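You operate a simulated robot arm through the tools that you are given. There is no shell and no other tool. Be economical: measure what you need, move in short steps, check, and stop when the job is done.

Carry out the task below with a simulated robot arm. There is one attempt and no reset: what you move stays moved.

TASK
Press the fan cover and the red cap home, fit the lid, then free the pump.
Fine: cover with the lever, cap with the slide press; park the press; unlock before you unclamp.
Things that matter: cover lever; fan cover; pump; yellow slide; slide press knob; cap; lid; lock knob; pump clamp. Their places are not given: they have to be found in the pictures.

It is judged by the outcome, as a careful person would: the job done as asked, and still so three seconds after it is handed in. It fails if anything else is knocked over, pushed out of place, dropped, spilled or broken.

THE ROBOT
A 7-joint arm with a two-finger parallel gripper, fixed in place. Base frame: the origin is at the foot of the arm, x ahead of it, y to its left, z up. Lengths are in mm, angles in rad, forces in N, time in s.
With the tool pointing down near the work surface it reaches from about 220 to 600 mm from the base axis. Its first joint turns from -1.152 to 1.152 rad. Payload 2.6 kg.
Tool frame: the origin (TCP) lies between the finger pads and is the grasp point; the fingertips stand 30 mm ahead of it; z points along the fingers, y is the line along which they close. The gripper opens to 94 mm. The fingers are 28 mm wide and 10 mm thick; the gripper's body (50 by 96 mm) begins 55 mm behind the TCP.
Orientation is that of the tool frame in the base frame, as a unit quaternion [x, y, z, w]. With the fingers straight down and closing along the base's y, the tool's x points along the base's -x, its y along +y and its z along -z.

THE INTERFACE
- The arm moves only by the tool arm_command. Its argument "targets" is a list of rows, each an object (a shift or turn left out is 0, a gripper value left out holds the last) with "xyz": the shift along the tool's x, y, z in units of 20 mm (1.0 is 20 mm), a list of three; "rot": the turn, a rotation vector about the tool's x, y, z in units of 4 degrees (1.0 is 4 degrees), a list of three. In form: [{"xyz": [tx, ty, tz], "rot": [wx, wy, wz]}, ...]. A call has 1 to 20 rows; each row shifts and turns the commanded pose from where the row before left it, along the tool's axes as they then stand. "hand" is the closure, from 0 (fully open) to 1 (shut), set as the call begins (left out, the last holds). A call with a number of a shift or a turn outside -1 to 1 is refused whole. A row lasts 0.2 s, in which the tool goes at most 50 mm and 0.15 rad; a call with a longer step from one row to the next is refused whole, and so is a gripper value outside its range. A pose out of reach is approached as far as the arm can. The call stops where the force on the tool passes 90 N (or 10 N more than at its start, if that is more) or the arm is blocked; 0.2 s more then pass. The fingers move at their own pace (about 72 mm/s each) and stop on an object; they squeeze with about 24 N. The grip force told is the motor's: it shows also when the fingers shut on nothing. Time passes only in rows, and 0.2 s behind the last, so rows that do not move let the fingers close. It gives the time, the measured TCP pose, the force on the tool (base axes), the opening and the grip force at its end, in the units of the frame above (readings bear some noise), and new pictures: "show" is both (left out), scene, wrist or none.
- Cameras (640 x 400 px; columns grow to the right, rows downward): "scene" is fixed at [27.6, 430.7, 547.4]; the picture's right is [-0.81, -0.59, 0.00], its down [-0.41, 0.57, -0.71] and it looks along [0.42, -0.58, -0.70] (base axes); focal length 221 px, centre (320, 200). "wrist" rides on the gripper at [-37, 0, -58] in the tool frame; the picture's right is [0.00, -1.00, 0.00], its down [0.97, 0.00, -0.24] and it looks along [0.24, 0.00, 0.97] (tool axes); focal length 218 px, centre (320, 200).
- probe_pixels(camera, pixels): for up to 12 pixels [column, row] of the newest picture of that camera ("zoom" is the newest enlarged one), the place [x, y, z] in the base frame of the surface seen there, good to about 3 mm. No time passes.
- enlarge(camera, box): a new picture of the part [left, top, right, bottom] of that camera's present view, enlarged. No time passes.
- close_job(): hands the job in; it is judged then, once.

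Work in short steps. Measure before you move; look again where a grasp or a placing could have gone wrong, and mend it. You have 80 turns and 120 pictures in all, the two below and enlarged ones among them. Open the gripper and draw the arm clear of the work before you hand the job in, unless the task says otherwise; then end with one line.

The tools are called after "Emit:" as name(argument=value, ...) on one line, values as JSON. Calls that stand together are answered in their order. arm_command: Moves the arm, as the interface text tells. Its arguments: {"type":"object","properties":{"targets":{"type":"array"},"hand":{"type":"number"},"show":{"type":"string","enum":["both","scene","wrist","none"]}},"required":["targets"]} The other tools are called the same way: probe_pixels (camera, pixels) gives the place of the surface under pixels of a picture; enlarge (camera, box) takes an enlarged picture of a part of a camera's view; close_job () hands the job in.

At the start:

```text
time_s: 0.0
tcp_pos: [426.3, 33.8, 347.2]
ee_rot: [0.0, 1.0, 0.0, 0.001]
force: [-0.4, -0.1, 0.2]
width: 94.0
gripper_force: 0.0
```

scene: 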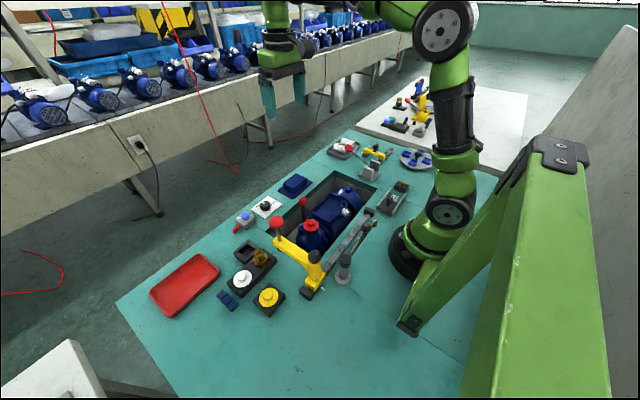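
wrist: 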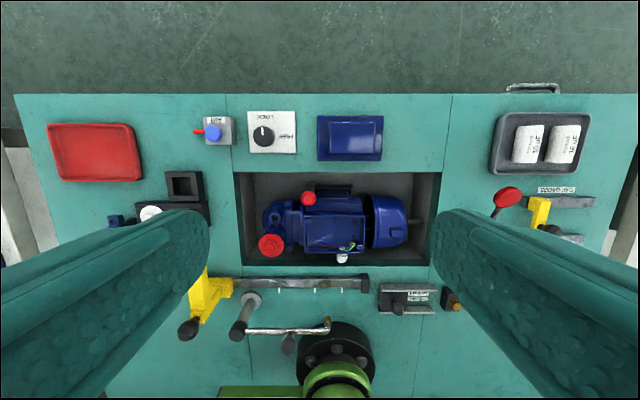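

I begin by enlarging the work area in both views.

Emit:
enlarge(camera="scene", box=[210, 130, 450, 320])

Emit:
enlarge(camera="wrist", box=[160, 90, 480, 390])

```text
2.11 times, centred on (330, 225) of scene
```

zoom: 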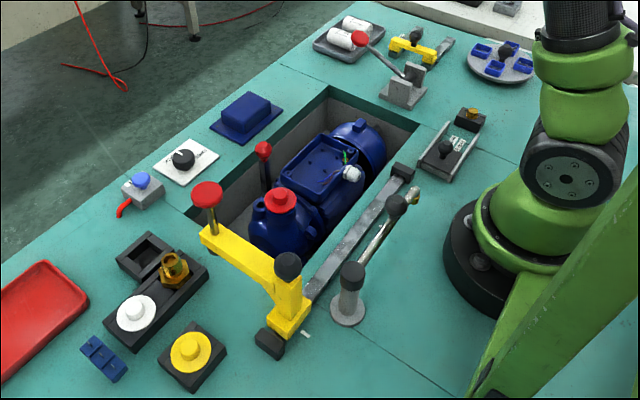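

```text
1.33 times, centred on (320, 240) of wrist
```

zoom: 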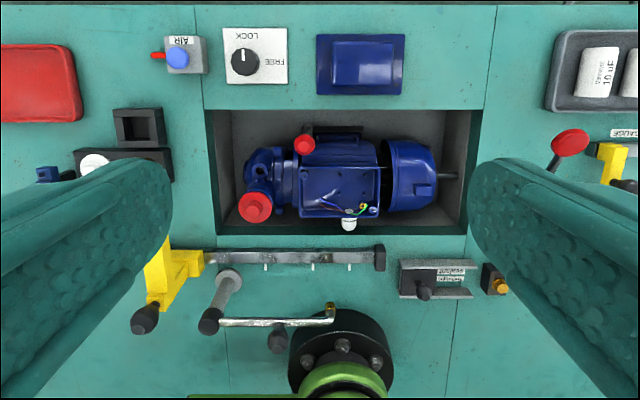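

Emit:
probe_pixels(camera="wrist", pixels=[[263, 136], [350, 138], [308, 198], [270, 245], [335, 235], [388, 220], [508, 196], [540, 215], [190, 330], [210, 295], [342, 258], [300, 283]])

Emit:
enlarge(camera="scene", box=[255, 175, 385, 300])

Emit:
enlarge(camera="scene", box=[320, 130, 440, 220])

```text
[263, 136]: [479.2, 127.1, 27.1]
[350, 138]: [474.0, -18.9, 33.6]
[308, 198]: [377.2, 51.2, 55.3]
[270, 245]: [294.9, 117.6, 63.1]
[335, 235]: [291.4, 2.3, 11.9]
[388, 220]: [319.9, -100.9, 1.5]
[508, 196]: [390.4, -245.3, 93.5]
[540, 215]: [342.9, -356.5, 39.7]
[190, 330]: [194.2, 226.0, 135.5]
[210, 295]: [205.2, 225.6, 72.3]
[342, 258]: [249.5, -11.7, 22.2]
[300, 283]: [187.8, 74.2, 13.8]
```

```text
3.20 times, centred on (320, 238) of scene
```

zoom: 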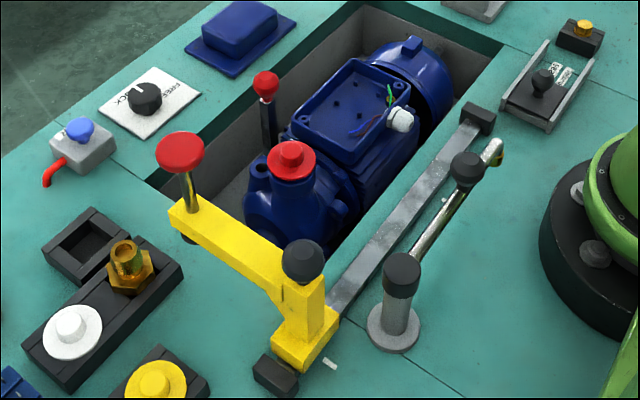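

```text
4.44 times, centred on (380, 175) of scene
```

zoom: 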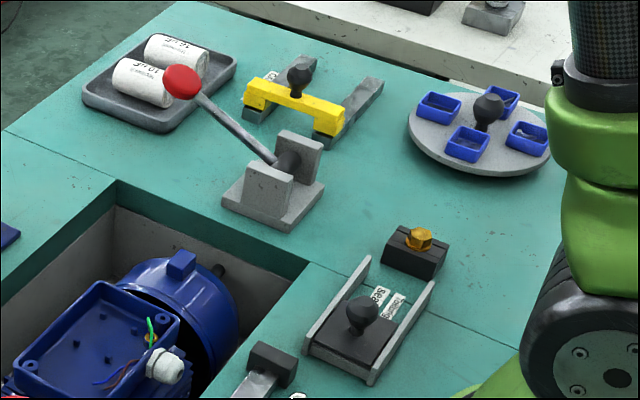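

Everything found roughly; the lever base is at the right of the pit. I move over the cover lever to look at it.

Emit:
arm_command(targets=[{"xyz": [0, -1, 0]}, {"xyz": [0, -1, 0]}, {"xyz": [0, -1, 0]}, {"xyz": [0, -1, 0]}, {"xyz": [0, -1, 0]}, {"xyz": [0, -1, 0.5]}, {"xyz": [0, -1, 0.5]}, {"xyz": [0, -1, 0.5]}, {"xyz": [0, -1, 0.5]}, {"xyz": [0, -1, 0.5]}, {"xyz": [0, -1, 0.5]}])

```text
time_s: 2.4
tcp_pos: [425.4, -185.1, 287.4]
ee_rot: [0.001, 1.0, 0.0, 0.0]
force: [-0.6, -0.1, -0.6]
width: 93.8
gripper_force: 0.1
```

scene: 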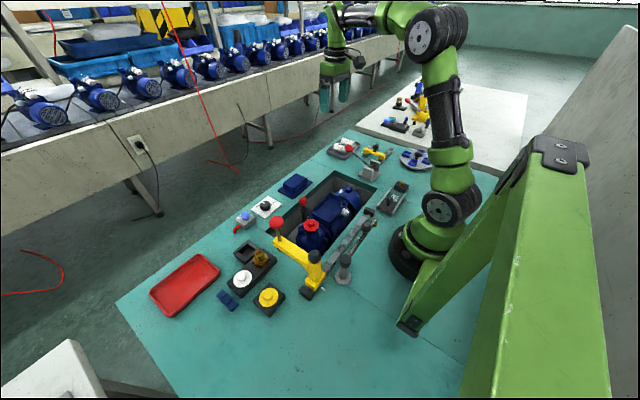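
wrist: 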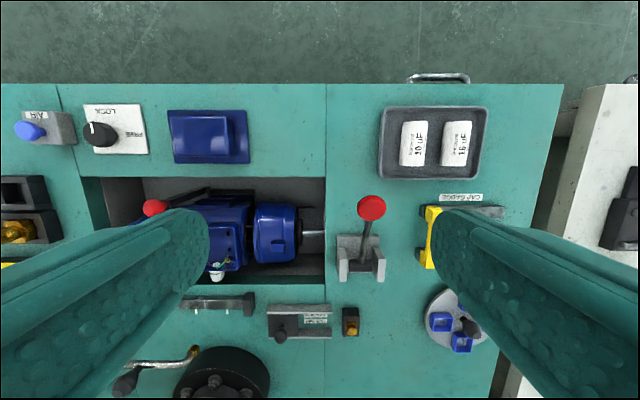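

Emit:
enlarge(camera="wrist", box=[220, 170, 420, 300])

Emit:
probe_pixels(camera="wrist", pixels=[[372, 208], [366, 240], [362, 252], [344, 265], [378, 262], [345, 200], [275, 228], [300, 235], [316, 234], [227, 222], [210, 137], [320, 290]])

```text
3.08 times, centred on (320, 235) of wrist
```

zoom: 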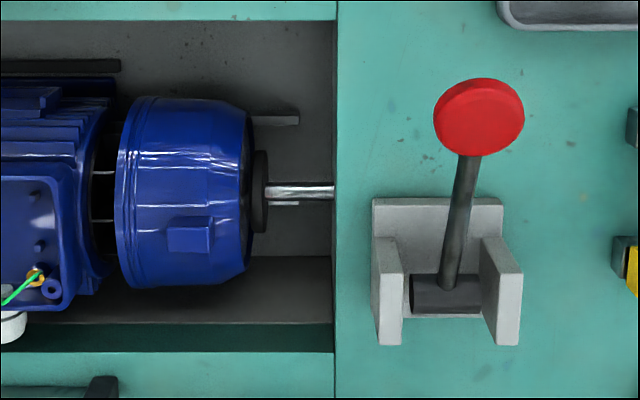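

```text
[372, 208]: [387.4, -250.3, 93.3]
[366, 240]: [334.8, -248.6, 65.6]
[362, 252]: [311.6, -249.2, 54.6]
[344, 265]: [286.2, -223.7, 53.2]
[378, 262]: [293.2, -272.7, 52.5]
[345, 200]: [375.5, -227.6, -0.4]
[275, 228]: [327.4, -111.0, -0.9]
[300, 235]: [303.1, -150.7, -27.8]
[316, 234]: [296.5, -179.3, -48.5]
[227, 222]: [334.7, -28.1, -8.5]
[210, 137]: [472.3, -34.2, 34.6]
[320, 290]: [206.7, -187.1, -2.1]
```

The lever turns about an axis along y (pivot ≈ (300,-249,45)), knob at (387,-250,93); a ram points at the cover. I try pressing the knob gently downward with shut fingers, first hovering above it.

Emit:
arm_command(targets=[{"xyz": [0.5, -0.8, 1]}, {"xyz": [0.5, -0.8, 1]}, {"xyz": [0.5, -0.8, 1]}, {"xyz": [0.4, -0.8, 1]}, {"xyz": [0, 0, 1]}, {"xyz": [0, 0, 1]}, {"xyz": [0, 0, 0.8]}, {}], hand=1, show="wrist")

```text
time_s: 4.2
tcp_pos: [385.8, -250.0, 153.6]
ee_rot: [0.0, 1.0, 0.0, 0.0]
force: [0.0, -0.5, -0.1]
width: 0.0
gripper_force: 24.2
```

wrist: 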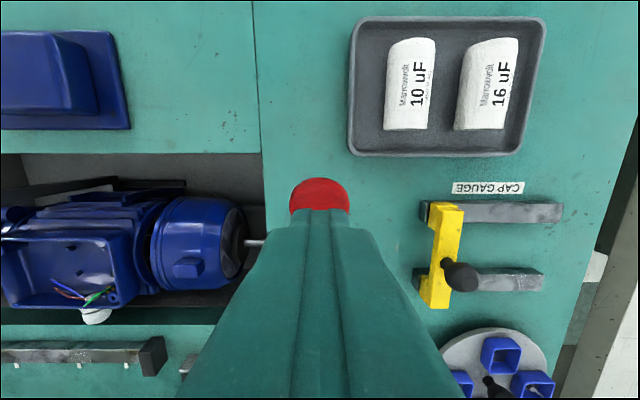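

Tips at z≈124 above the knob. Descend in small steps, watching the force.

Emit:
arm_command(targets=[{"xyz": [0, 0, 0.5]}, {"xyz": [0, 0, 0.5]}, {"xyz": [0, 0, 0.3]}, {"xyz": [0, 0, 0.3]}, {"xyz": [0, 0, 0.3]}], show="wrist")

```text
time_s: 5.4
tcp_pos: [385.5, -251.4, 115.2]
ee_rot: [0.002, 1.0, 0.001, 0.0]
force: [0.0, -0.1, 1.5]
width: 0.0
gripper_force: 23.8
```

wrist: 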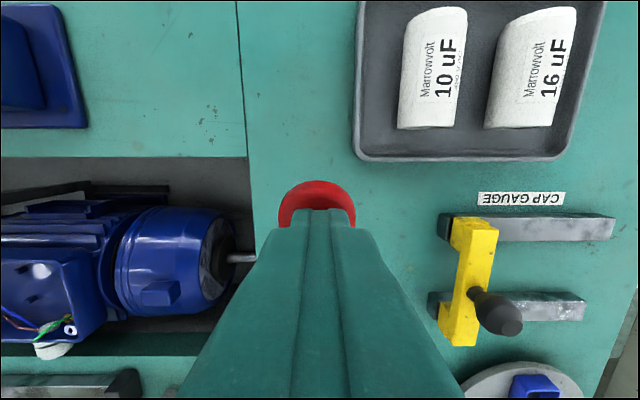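

Emit:
probe_pixels(camera="wrist", pixels=[[317, 187], [300, 200], [340, 205], [205, 245], [240, 258]])

Emit:
arm_command(targets=[{"xyz": [0, 0, 0.3]}, {"xyz": [0, 0, 0.3]}, {"xyz": [0, 0, 0.3]}], show="both")

```text
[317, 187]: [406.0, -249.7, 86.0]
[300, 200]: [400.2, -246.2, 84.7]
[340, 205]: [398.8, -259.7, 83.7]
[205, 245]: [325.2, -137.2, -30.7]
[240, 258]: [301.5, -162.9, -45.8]
```

```text
time_s: 6.2
tcp_pos: [385.9, -250.1, 96.5]
ee_rot: [0.001, 1.0, 0.0, 0.001]
force: [0.3, -0.4, 0.6]
width: 0.0
gripper_force: 23.9
```

scene: 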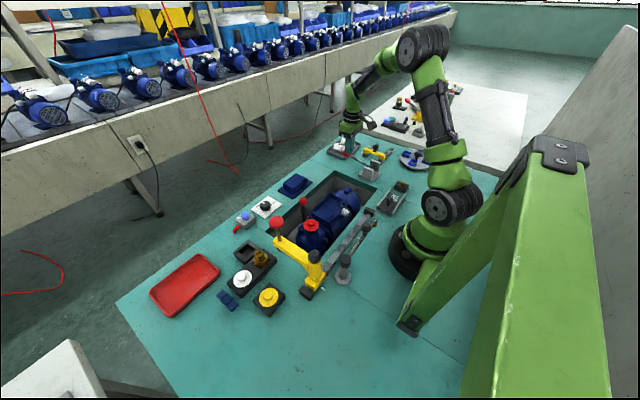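
wrist: 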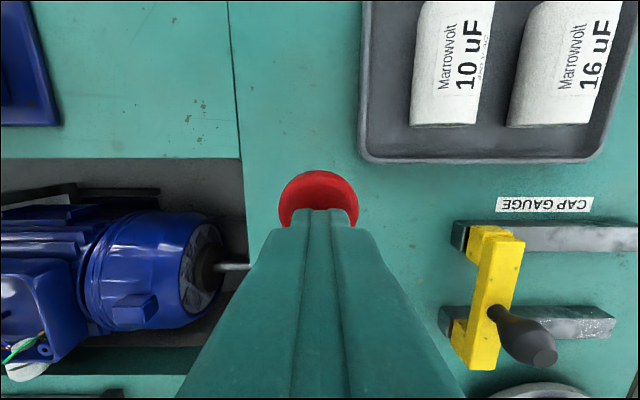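

The lever moves down easily with the tip (now z≈66). Continue to its stop.

Emit:
arm_command(targets=[{"xyz": [-0.2, 0, 0.3]}, {"xyz": [-0.2, 0, 0.3]}, {"xyz": [-0.2, 0, 0.3]}, {"xyz": [0, 0, 0.3]}, {"xyz": [0, 0, 0.3]}], show="wrist")

Emit:
probe_pixels(camera="wrist", pixels=[[317, 185], [340, 200], [205, 245], [235, 267]])

```text
time_s: 7.4
tcp_pos: [401.4, -250.2, 66.5]
ee_rot: [0.0, 1.0, 0.0, 0.001]
force: [0.4, -0.5, 2.3]
width: 0.0
gripper_force: 24.0
```

wrist: 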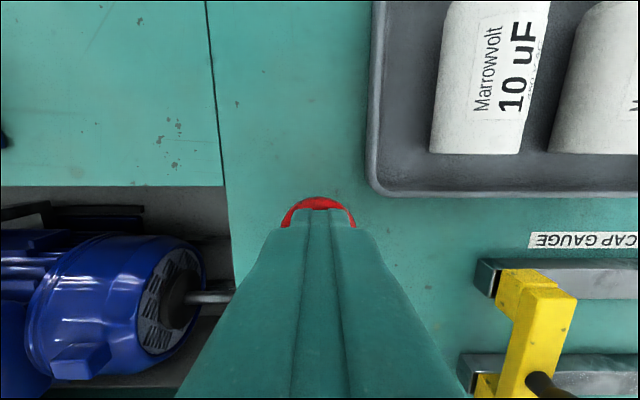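

```text
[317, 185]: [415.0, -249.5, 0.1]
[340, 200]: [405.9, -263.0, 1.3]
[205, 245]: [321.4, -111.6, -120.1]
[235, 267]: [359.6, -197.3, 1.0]
```

Emit:
arm_command(targets=[{"xyz": [0, 0, 0.25]}, {"xyz": [0, 0, 0.25]}, {"xyz": [0, 0, 0.25]}, {"xyz": [0, 0, 0.25]}], show="wrist")

Emit:
enlarge(camera="scene", box=[300, 130, 420, 230])

```text
time_s: 8.4
tcp_pos: [401.5, -252.5, 55.6]
ee_rot: [0.003, 1.0, -0.003, 0.007]
force: [-21.9, 14.0, 85.8]
width: 0.0
gripper_force: 24.6
```

wrist: 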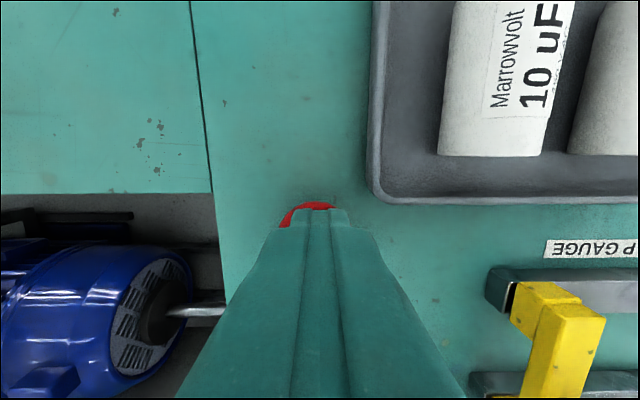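

```text
4.00 times, centred on (360, 180) of scene
```

zoom: 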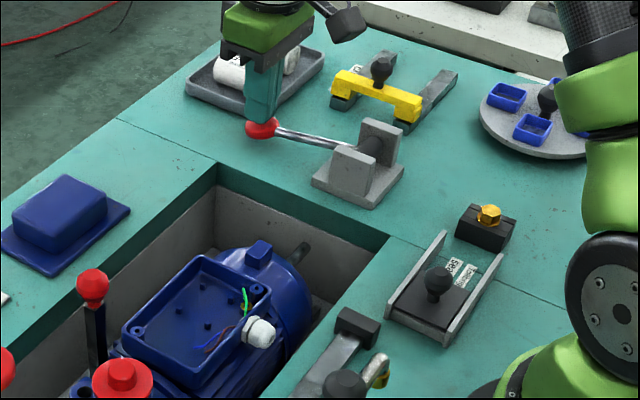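

Hit a hard stop at ~86 N with the lever low; the cover looks pushed up to the motor. I lift off and check from above.

Emit:
arm_command(targets=[{"xyz": [0, 0, -1]}, {"xyz": [0, 0, -1]}, {"xyz": [0, 0, -1]}, {"xyz": [0, 0, -1]}, {"xyz": [0, 0.8, -1]}, {"xyz": [0, 1, -1]}, {"xyz": [0, 1, -1]}, {"xyz": [0, 1, -1]}], show="wrist")

Emit:
enlarge(camera="wrist", box=[200, 150, 420, 300])

```text
time_s: 10.2
tcp_pos: [398.5, -173.8, 205.8]
ee_rot: [0.0, 1.0, -0.001, 0.0]
force: [-0.4, 0.1, -0.4]
width: 0.0
gripper_force: 24.0
```

wrist: 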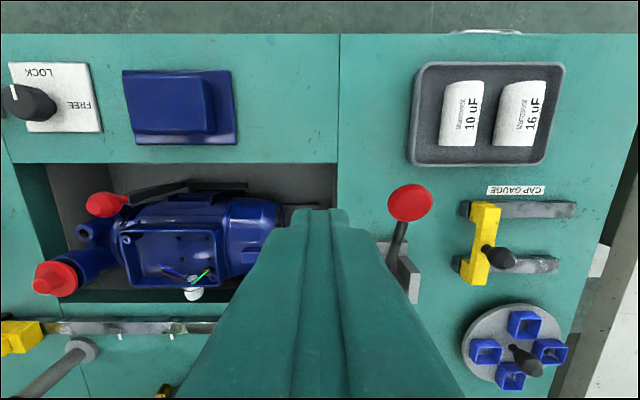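

```text
2.67 times, centred on (310, 225) of wrist
```

zoom: 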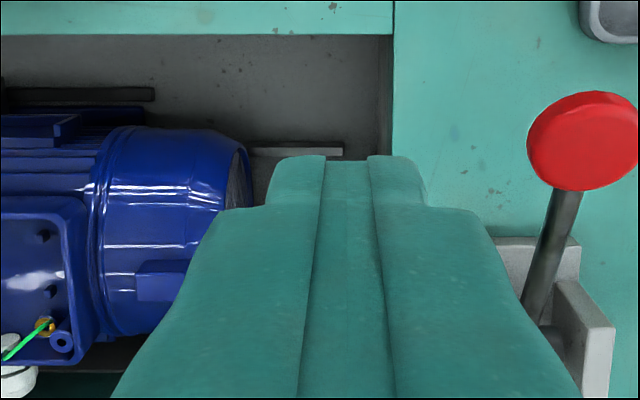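

Cover is home. Now measure the slide press in the scene view and look over it from above.

Emit:
arm_command(targets=[{"xyz": [0, 1, -1]}, {"xyz": [0, 1, -1]}, {"xyz": [0, 1, -1]}, {"xyz": [0, 1, -1]}, {"xyz": [0, 1, -1]}, {"xyz": [0, 1, -1]}, {"xyz": [0, 1, 0]}, {"xyz": [0, 1, 0]}, {"xyz": [0, 1, 0]}, {"xyz": [0, 1, 0]}, {"xyz": [0, 1, 0]}, {"xyz": [0, 1, 0]}, {"xyz": [0, 1, 0]}, {"xyz": [0, 1, 0]}, {"xyz": [0, 1, 0]}, {"xyz": [0, 1, 0]}], show="both")

Emit:
probe_pixels(camera="scene", pixels=[[276, 222], [276, 237], [314, 255], [313, 270], [311, 286], [311, 226], [302, 201], [350, 222], [343, 270], [366, 212], [265, 206], [293, 186]])

Emit:
enlarge(camera="wrist", box=[160, 100, 480, 300])

```text
time_s: 13.6
tcp_pos: [398.2, 145.0, 328.5]
ee_rot: [0.0, 1.0, 0.0, 0.0]
force: [-0.8, 0.1, -0.3]
width: 0.2
gripper_force: 24.2
```

scene: 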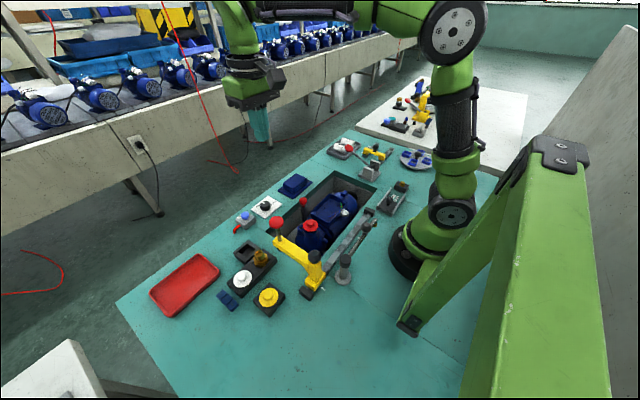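
wrist: 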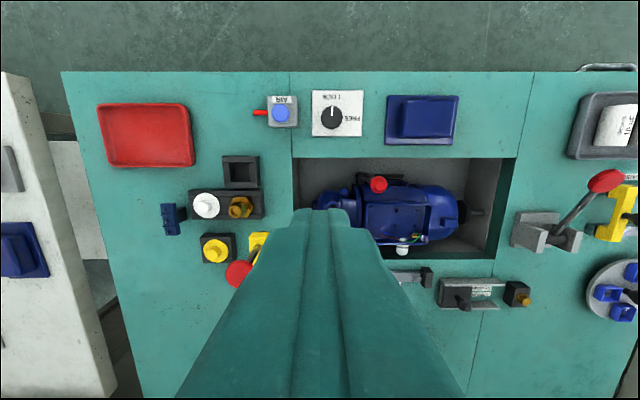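

```text
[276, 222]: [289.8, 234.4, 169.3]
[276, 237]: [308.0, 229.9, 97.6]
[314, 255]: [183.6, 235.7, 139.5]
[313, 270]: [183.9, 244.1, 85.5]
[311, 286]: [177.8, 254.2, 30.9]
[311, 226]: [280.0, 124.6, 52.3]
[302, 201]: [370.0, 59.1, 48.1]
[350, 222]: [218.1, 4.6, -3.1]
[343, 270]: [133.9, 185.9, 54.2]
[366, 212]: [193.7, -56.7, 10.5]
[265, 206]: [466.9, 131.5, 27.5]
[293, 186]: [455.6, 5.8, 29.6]
```

```text
2.00 times, centred on (320, 200) of wrist
```

zoom: 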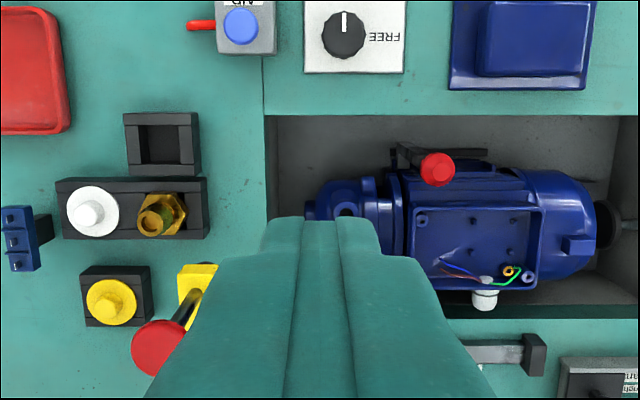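

Emit:
enlarge(camera="scene", box=[260, 190, 370, 300])

Emit:
probe_pixels(camera="scene", pixels=[[282, 243], [290, 248], [298, 253], [305, 257], [273, 240], [285, 240], [300, 248], [276, 232], [310, 222], [311, 232], [303, 227], [318, 228]])

```text
3.64 times, centred on (315, 245) of scene
```

zoom: 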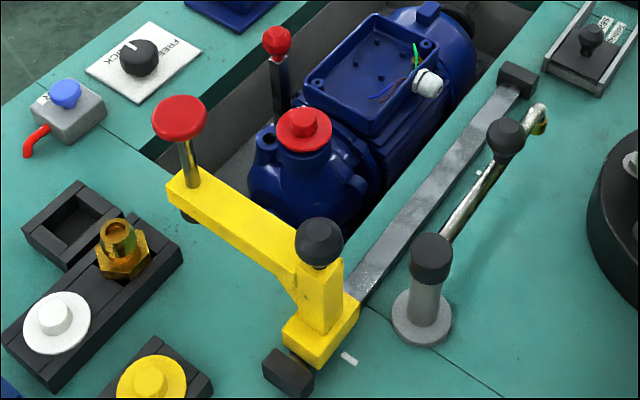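

```text
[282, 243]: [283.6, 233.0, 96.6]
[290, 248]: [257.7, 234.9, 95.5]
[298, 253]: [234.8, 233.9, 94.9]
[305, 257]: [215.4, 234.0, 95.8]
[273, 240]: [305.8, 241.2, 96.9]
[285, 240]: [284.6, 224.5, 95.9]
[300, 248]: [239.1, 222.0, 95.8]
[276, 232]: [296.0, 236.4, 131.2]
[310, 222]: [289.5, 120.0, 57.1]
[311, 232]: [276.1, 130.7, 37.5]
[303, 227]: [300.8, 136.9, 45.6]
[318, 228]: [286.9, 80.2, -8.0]
```

Arm top is z≈96, y≈220–246, so I'll grip the yellow arm at x≈222 (clear of both knobs). First hover above, opening the hand.

Emit:
arm_command(targets=[{"xyz": [0.98, 0.49, 0.4]}, {"xyz": [0.98, 0.49, 0.4]}, {"xyz": [0.98, 0.49, 0.4]}, {"xyz": [0.98, 0.49, 0.4]}, {"xyz": [0.98, 0.49, 0.4]}, {"xyz": [0.98, 0.49, 0.4]}, {"xyz": [0.98, 0.49, 0.4]}, {"xyz": [0.98, 0.49, 0.4]}, {"xyz": [0.98, 0.49, 0.4]}, {}], hand=0)

Emit:
enlarge(camera="wrist", box=[160, 100, 480, 390])

```text
time_s: 15.8
tcp_pos: [225.7, 236.2, 254.7]
ee_rot: [0.0, 1.0, 0.0, -0.001]
force: [0.2, 0.8, -0.4]
width: 94.1
gripper_force: 0.1
```

scene: 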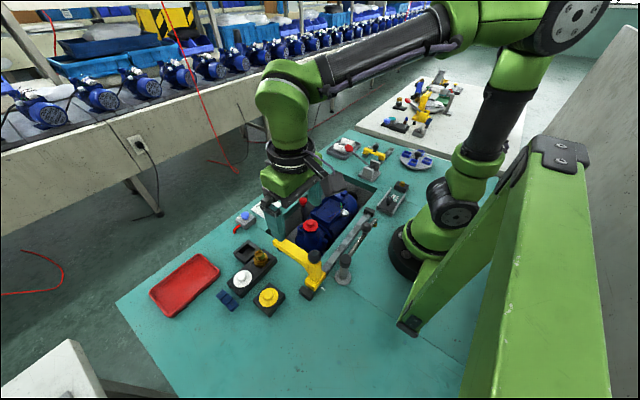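
wrist: 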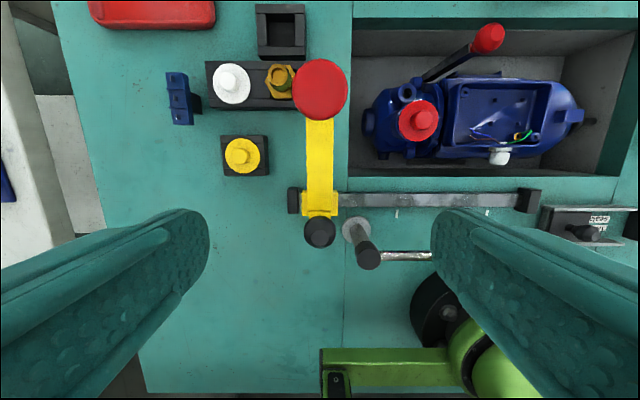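

```text
1.38 times, centred on (320, 245) of wrist
```

zoom: 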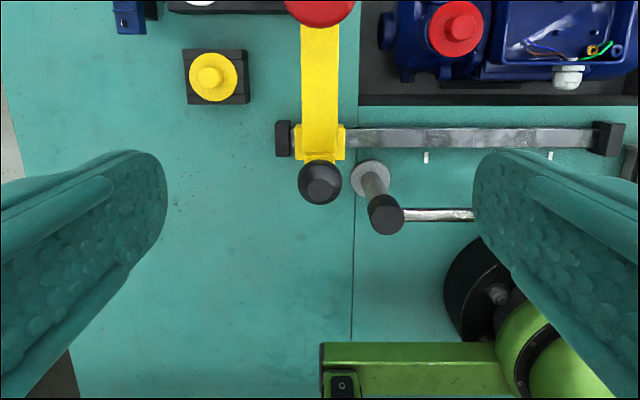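

Emit:
probe_pixels(camera="wrist", pixels=[[320, 90], [304, 90], [338, 90], [320, 150], [308, 150], [331, 150], [319, 230], [418, 120], [436, 118], [400, 118], [396, 213], [487, 211]])

```text
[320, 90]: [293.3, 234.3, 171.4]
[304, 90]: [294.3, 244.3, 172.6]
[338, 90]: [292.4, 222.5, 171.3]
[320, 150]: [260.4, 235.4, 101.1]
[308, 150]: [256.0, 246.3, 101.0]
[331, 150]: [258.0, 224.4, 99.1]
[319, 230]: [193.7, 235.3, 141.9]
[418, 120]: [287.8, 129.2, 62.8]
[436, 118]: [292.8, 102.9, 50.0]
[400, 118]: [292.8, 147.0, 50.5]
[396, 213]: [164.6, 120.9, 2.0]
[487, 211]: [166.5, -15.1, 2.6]
```

Arm centred at y≈235. Descend and close on it.

Emit:
arm_command(targets=[{"xyz": [0.18, -0.05, 1]}, {"xyz": [0, 0, 1]}, {"xyz": [0, 0, 1]}, {"xyz": [0, 0, 1]}, {"xyz": [0, 0, 1]}, {"xyz": [0, 0, 1]}, {"xyz": [0, 0, 0.8]}, {"xyz": [0, 0, 0.8]}, {}], show="both")

```text
time_s: 17.8
tcp_pos: [219.0, 231.3, 102.5]
ee_rot: [0.0, 1.0, 0.0, 0.0]
force: [-0.9, 0.9, -0.3]
width: 94.0
gripper_force: 0.1
```

scene: 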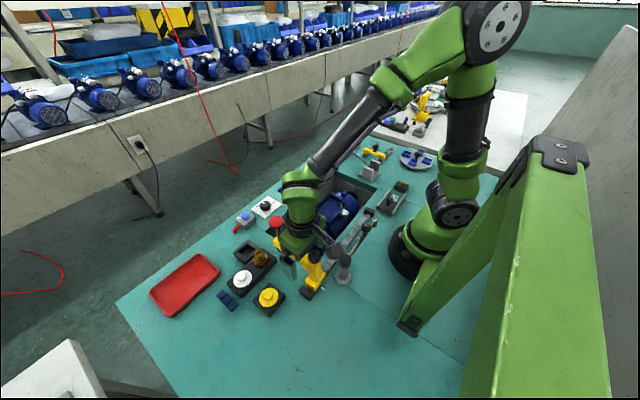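
wrist: 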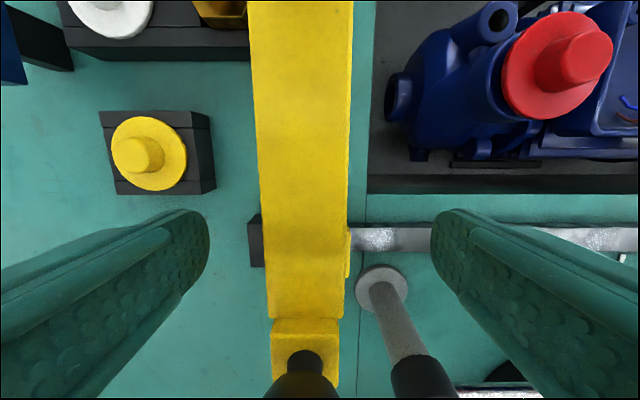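

Emit:
arm_command(targets=[{"xyz": [0, 0.2, 0]}, {}, {}, {}], hand=1, show="wrist")

```text
time_s: 18.8
tcp_pos: [219.3, 235.3, 104.0]
ee_rot: [0.0, 1.0, 0.0, 0.001]
force: [-8.2, -11.8, 36.9]
width: 26.0
gripper_force: 45.0
```

wrist: 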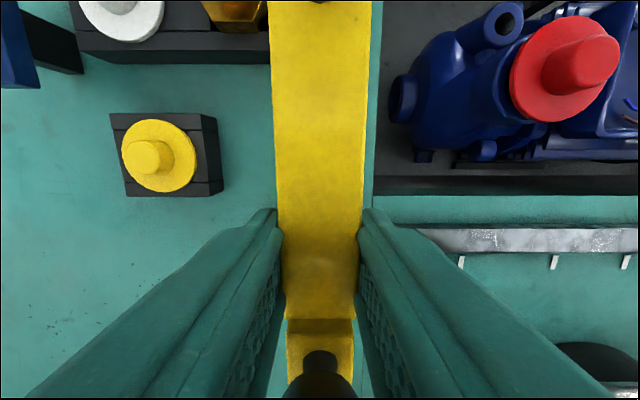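

Gripped (26 mm). Slide toward -y gently.

Emit:
arm_command(targets=[{"xyz": [0, -0.3, -0.1]}, {"xyz": [0, -0.5, 0]}, {"xyz": [0, -0.5, 0]}, {"xyz": [0, -0.5, 0]}], show="none")

```text
time_s: 19.8
tcp_pos: [219.4, 198.0, 103.4]
ee_rot: [0.002, 1.0, 0.0, -0.001]
force: [-6.6, 1.0, -8.8]
width: 25.9
gripper_force: 45.3
```

Slides freely. Continue to y≈122 (rail mark) and look.

Emit:
arm_command(targets=[{"xyz": [0, -0.8, 0]}, {"xyz": [0, -0.8, 0]}, {"xyz": [0, -0.8, 0]}, {"xyz": [0, -0.8, 0]}, {"xyz": [0, -0.5, 0]}, {}])

Emit:
enlarge(camera="scene", box=[270, 170, 370, 270])

```text
time_s: 21.2
tcp_pos: [219.4, 123.6, 104.4]
ee_rot: [0.0, 1.0, 0.0, 0.001]
force: [8.4, -2.2, -20.3]
width: 26.1
gripper_force: 45.3
```

scene: 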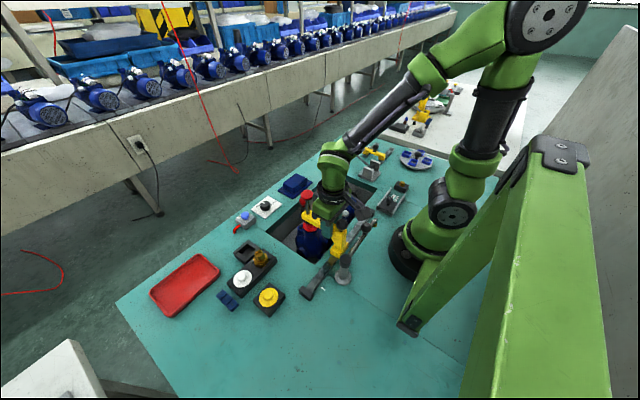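
wrist: 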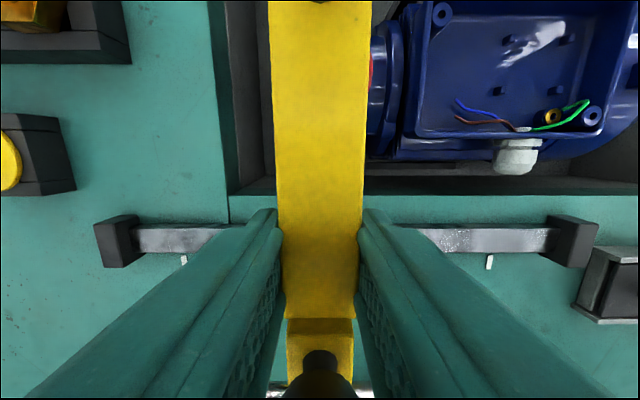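

```text
4.00 times, centred on (320, 220) of scene
```

zoom: 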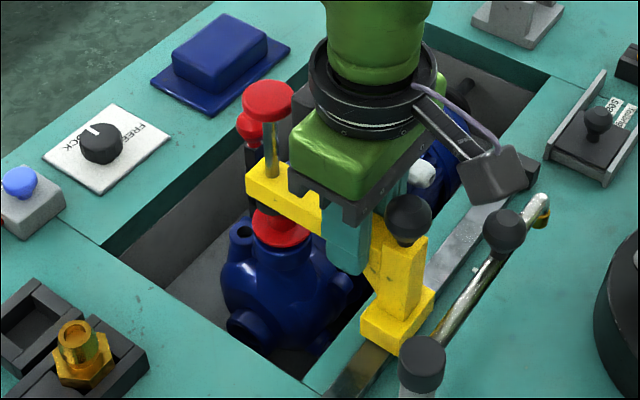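

The arm is at y≈123.6 and the cap centre computes to ≈124. Release, rise, and check alignment.

Emit:
arm_command(targets=[{}, {}, {"xyz": [0, 0, -1]}, {"xyz": [0, 0, -1]}, {"xyz": [0, 0, -1]}, {"xyz": [0, 0, -1]}, {"xyz": [0, 0, -1]}, {"xyz": [0, 0, -1]}, {"xyz": [-0.5, 0, -1]}, {"xyz": [-1, 0, 0]}, {"xyz": [-1, 0, 0]}, {"xyz": [-1, 0, 0]}], hand=0)

Emit:
enlarge(camera="scene", box=[270, 170, 370, 270])

```text
time_s: 23.8
tcp_pos: [289.5, 126.9, 242.3]
ee_rot: [0.0, 1.0, 0.0, 0.0]
force: [-0.5, -0.1, -0.2]
width: 93.7
gripper_force: 0.1
```

scene: 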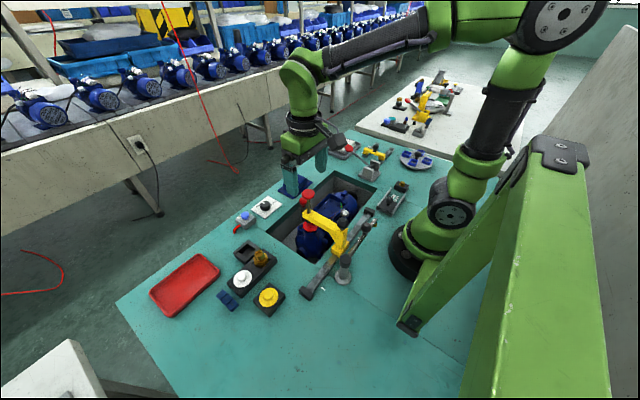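
wrist: 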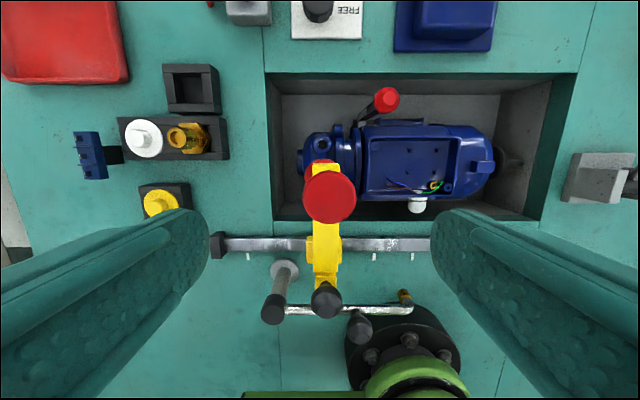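

```text
4.00 times, centred on (320, 220) of scene
```

zoom: 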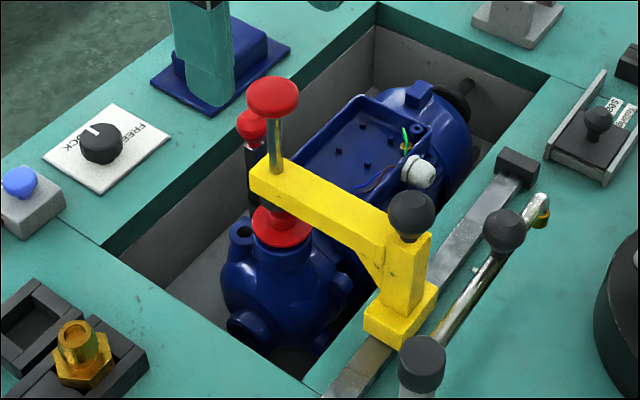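

Emit:
probe_pixels(camera="wrist", pixels=[[330, 197], [311, 197], [349, 197], [315, 230], [337, 230], [326, 230], [326, 297], [374, 257], [248, 257], [320, 163], [305, 170]])

Emit:
enlarge(camera="wrist", box=[270, 130, 390, 270])

```text
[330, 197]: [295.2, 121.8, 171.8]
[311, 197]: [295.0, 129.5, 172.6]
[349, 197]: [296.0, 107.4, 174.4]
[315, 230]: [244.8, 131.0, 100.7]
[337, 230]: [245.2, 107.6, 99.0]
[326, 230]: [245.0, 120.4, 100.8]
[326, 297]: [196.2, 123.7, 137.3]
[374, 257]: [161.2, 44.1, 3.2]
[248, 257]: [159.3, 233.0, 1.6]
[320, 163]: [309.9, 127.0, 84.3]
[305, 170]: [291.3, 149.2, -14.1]
```

```text
2.86 times, centred on (330, 200) of wrist
```

zoom: 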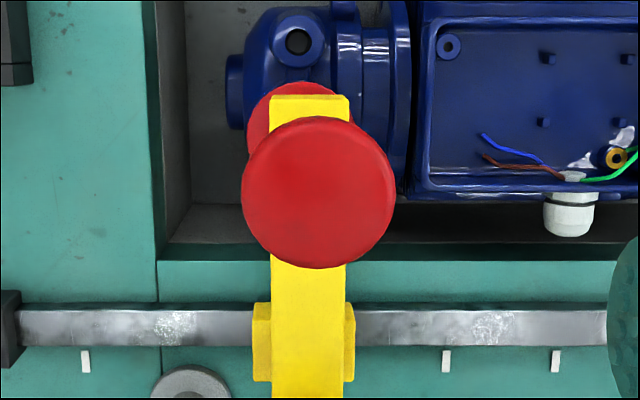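

Arm/rod at y≈121, cap ≈122.5 — aligned on the rail mark. Now press the red knob (≈(294,121,173)) with shut fingers.

Emit:
arm_command(targets=[{"xyz": [-0.22, -0.25, 0]}, {}, {}, {}, {"xyz": [0, 0, 0.7]}, {"xyz": [0, 0, 0.7]}, {"xyz": [0, 0, 0.4]}, {"xyz": [0, 0, 0.3]}, {"xyz": [0, 0, 0.3]}], hand=1, show="wrist")

```text
time_s: 25.8
tcp_pos: [294.4, 120.3, 195.4]
ee_rot: [0.001, 1.0, 0.0, 0.0]
force: [0.2, -0.7, 0.6]
width: 0.0
gripper_force: 23.8
```

wrist: 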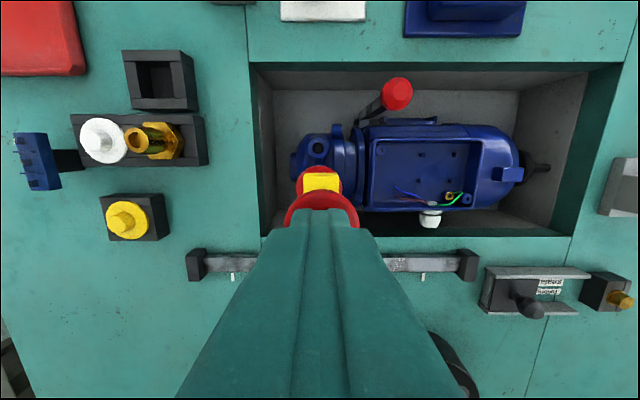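

The knob is moving down lightly; continue until it stops.

Emit:
arm_command(targets=[{"xyz": [0, 0, 0.25]}, {"xyz": [0, 0, 0.25]}, {"xyz": [0, 0, 0.25]}, {"xyz": [0, 0, 0.25]}], show="none")

Emit:
enlarge(camera="scene", box=[270, 170, 370, 270])

```text
time_s: 26.8
tcp_pos: [294.5, 127.9, 184.0]
ee_rot: [0.001, 1.0, 0.007, 0.004]
force: [-8.8, -3.9, 20.2]
width: 0.0
gripper_force: 23.9
stopped in row 4: the force on the tool passed its limit (the readings are from after the stop); the commanded pose is now the measured one
```

```text
4.00 times, centred on (320, 220) of scene
```

zoom: 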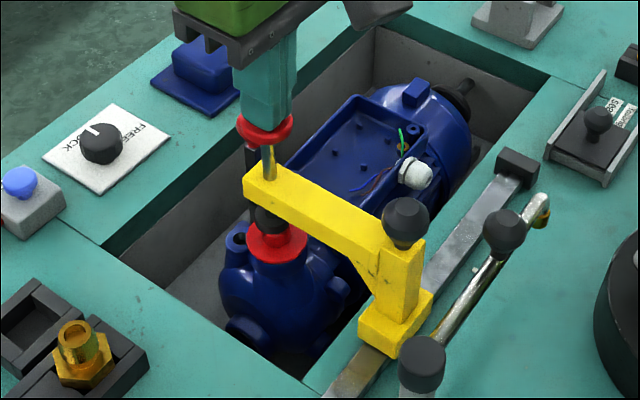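

The slide drifted about 5 mm in +y as it loaded. Lift off and inspect cap and slide.

Emit:
arm_command(targets=[{"xyz": [0, 0, -1]}, {"xyz": [0, 0, -1]}, {"xyz": [0, 0, -1]}, {"xyz": [0, 0, -1]}, {}], hand=0, show="wrist")

Emit:
enlarge(camera="scene", box=[270, 170, 370, 270])

Emit:
enlarge(camera="wrist", box=[240, 120, 420, 320])

```text
time_s: 28.0
tcp_pos: [294.6, 126.9, 263.7]
ee_rot: [0.0, 1.0, 0.007, 0.004]
force: [1.0, 0.7, -0.1]
width: 93.8
gripper_force: 0.1
```

wrist: 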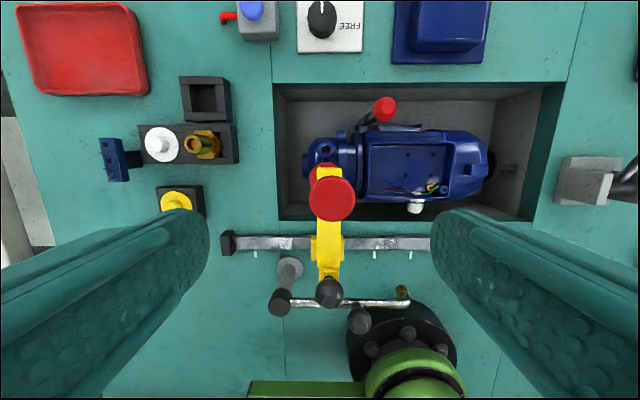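

```text
4.00 times, centred on (320, 220) of scene
```

zoom: 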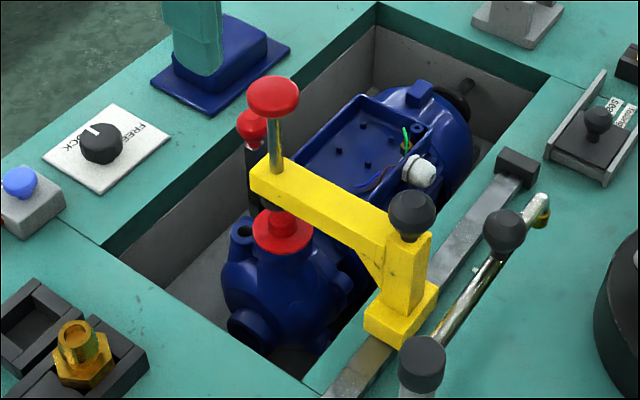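

```text
2.00 times, centred on (330, 220) of wrist
```

zoom: 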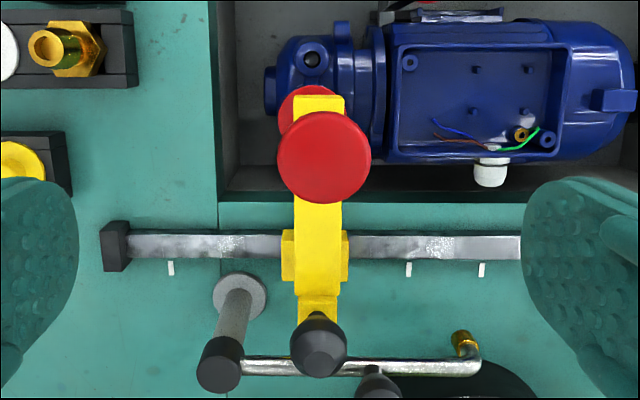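

The slide is back in its detent and the cap looks lower. I'll park the press, then inspect the cap. Move to grip the arm at (222,121).

Emit:
arm_command(targets=[{"xyz": [0.9, -0.1, 0]}, {"xyz": [0.9, -0.1, 0]}, {"xyz": [0.9, -0.1, 0]}, {"xyz": [0.9, 0, 0]}, {"xyz": [0, 0, 1]}, {"xyz": [0, 0, 1]}, {"xyz": [0, 0, 1]}, {"xyz": [0, 0, 1]}, {"xyz": [0, 0, 1]}, {"xyz": [0, 0, 1]}, {"xyz": [0, 0, 1]}, {"xyz": [0, 0, 0.9]}, {}], show="wrist")

```text
time_s: 30.8
tcp_pos: [220.9, 123.6, 102.9]
ee_rot: [0.001, 1.0, 0.007, 0.004]
force: [1.3, 0.3, 0.0]
width: 93.8
gripper_force: 0.0
```

wrist: 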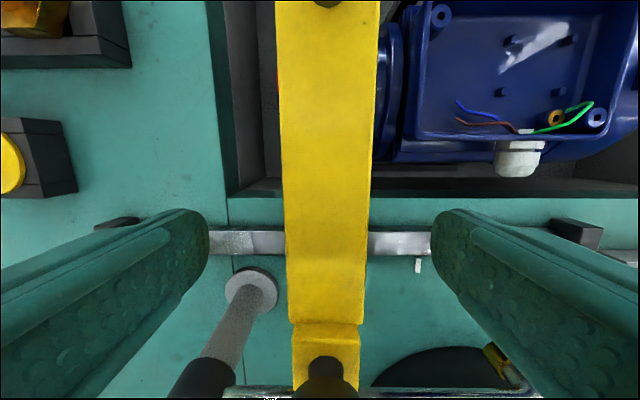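

Emit:
arm_command(targets=[{"xyz": [0, -0.1, 0]}, {}, {}, {"xyz": [0, 0.4, 0]}, {"xyz": [0, 0.7, 0]}, {"xyz": [0, 0.8, 0]}, {"xyz": [0, 0.8, 0]}, {"xyz": [0, 0.8, 0]}, {"xyz": [0, 0.8, 0]}, {"xyz": [0, 0.8, 0]}, {"xyz": [0, 0.5, 0]}, {"xyz": [0, 0.2, 0]}], hand=1)

```text
time_s: 33.4
tcp_pos: [221.4, 235.1, 107.9]
ee_rot: [0.002, 1.0, 0.005, 0.001]
force: [-15.8, -24.6, 13.6]
width: 25.7
gripper_force: 45.1
```

scene: 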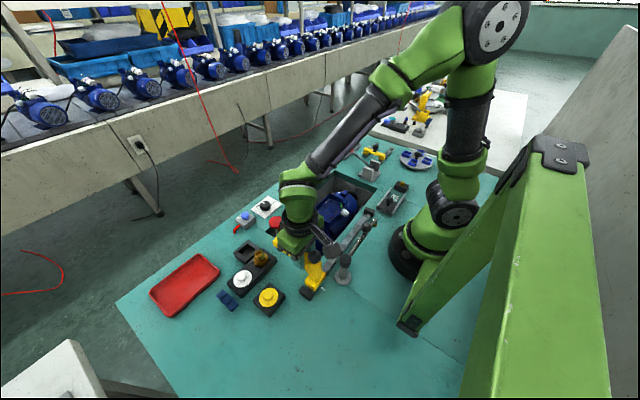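
wrist: 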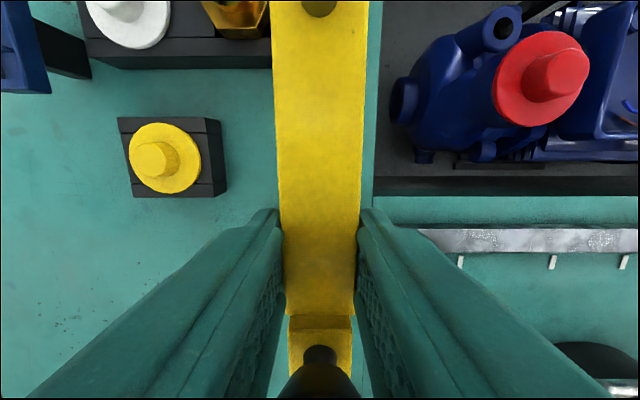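

Parked at y≈235. Release and rise to look.

Emit:
arm_command(targets=[{}, {}, {"xyz": [0, 0, -1]}, {"xyz": [0, 0, -1]}, {"xyz": [0, 0, -1]}, {"xyz": [0, 0, -1]}, {"xyz": [0, 0, -1]}, {"xyz": [0, 0, -1]}, {"xyz": [0, 0, -1]}, {"xyz": [-1, -1, 0]}, {"xyz": [-1, -1, 0]}, {"xyz": [-1, -1, 0]}, {"xyz": [-1, -1, 0]}, {"xyz": [0, -1, 0]}, {"xyz": [0, -1, 0]}, {"xyz": [0, -1, 0]}], hand=0)

Emit:
enlarge(camera="scene", box=[270, 180, 350, 260])

Emit:
enlarge(camera="wrist", box=[160, 60, 480, 260])

```text
time_s: 36.8
tcp_pos: [301.0, 93.6, 246.2]
ee_rot: [0.001, 1.0, 0.006, 0.003]
force: [0.0, -0.8, 1.0]
width: 94.1
gripper_force: 0.0
```

scene: 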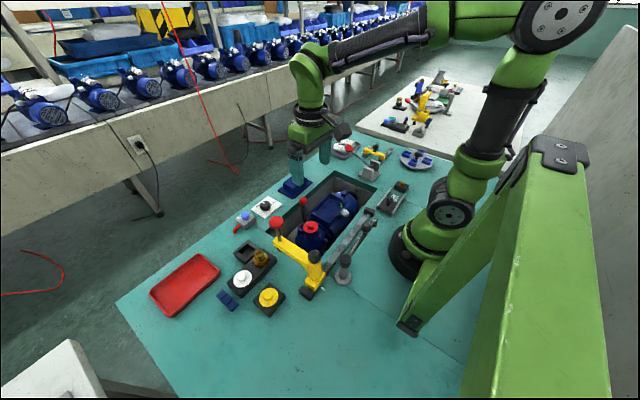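
wrist: 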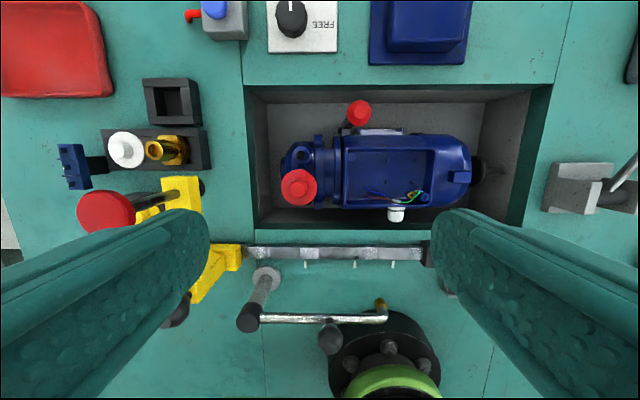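

```text
5.00 times, centred on (310, 220) of scene
```

zoom: 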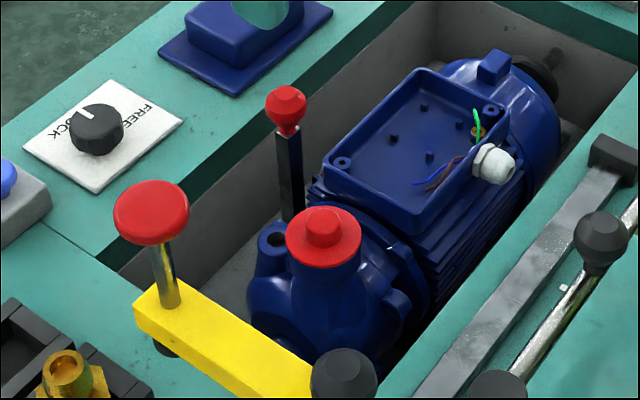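

```text
2.00 times, centred on (320, 160) of wrist
```

zoom: 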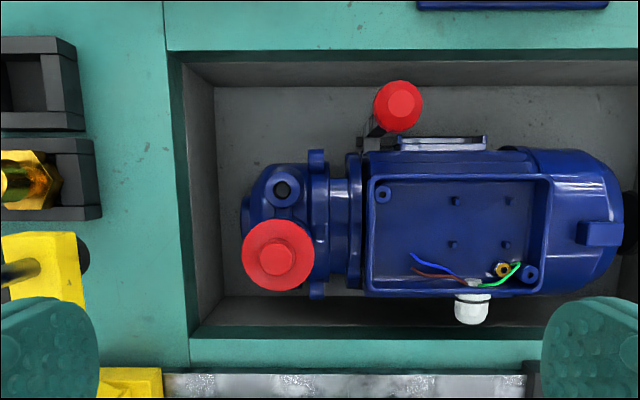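

Emit:
probe_pixels(camera="wrist", pixels=[[299, 185], [286, 190], [311, 190], [350, 142], [431, 152], [348, 206], [432, 205], [385, 170], [420, 18], [400, 10], [376, 55], [462, 55]])

Emit:
enlarge(camera="wrist", box=[440, 100, 640, 240])

```text
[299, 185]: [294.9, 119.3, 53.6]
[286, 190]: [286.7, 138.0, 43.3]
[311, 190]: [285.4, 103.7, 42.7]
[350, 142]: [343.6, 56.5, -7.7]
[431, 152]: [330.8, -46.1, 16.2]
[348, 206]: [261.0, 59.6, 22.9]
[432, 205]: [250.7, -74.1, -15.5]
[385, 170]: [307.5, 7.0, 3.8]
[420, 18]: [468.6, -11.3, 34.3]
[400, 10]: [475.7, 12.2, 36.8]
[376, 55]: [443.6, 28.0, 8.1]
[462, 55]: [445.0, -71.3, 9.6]
```

```text
2.86 times, centred on (540, 170) of wrist
```

zoom: 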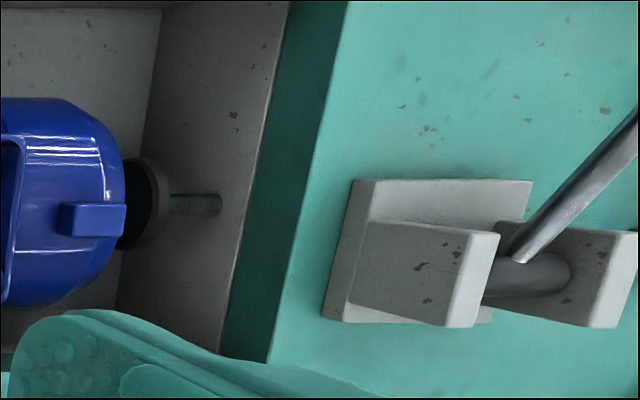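

Cap is down ~9 mm (top 63→54), flush; cover is flush; press parked. Next: look at the lid from above, straightening the slight tool tilt.

Emit:
arm_command(targets=[{"xyz": [-1, -1, 0], "rot": [0.17, 0.09, 0]}, {"xyz": [-1, -1, 0]}, {"xyz": [-1, -1, 0]}, {"xyz": [-1, -1, 0]}, {"xyz": [-1, -1, 0]}, {"xyz": [-1, -0.7, 0]}, {"xyz": [-1, 0, 0]}, {"xyz": [-0.5, 0, 0]}, {}], show="wrist")

```text
time_s: 38.8
tcp_pos: [450.4, -19.7, 245.0]
ee_rot: [0.001, 1.0, 0.001, 0.0]
force: [-0.7, 0.0, -0.8]
width: 94.0
gripper_force: 0.1
```

wrist: 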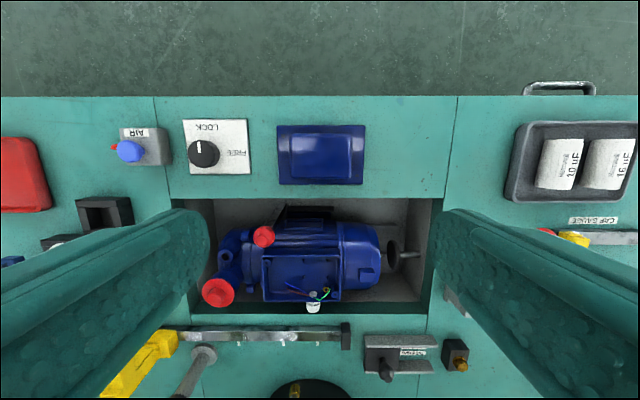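

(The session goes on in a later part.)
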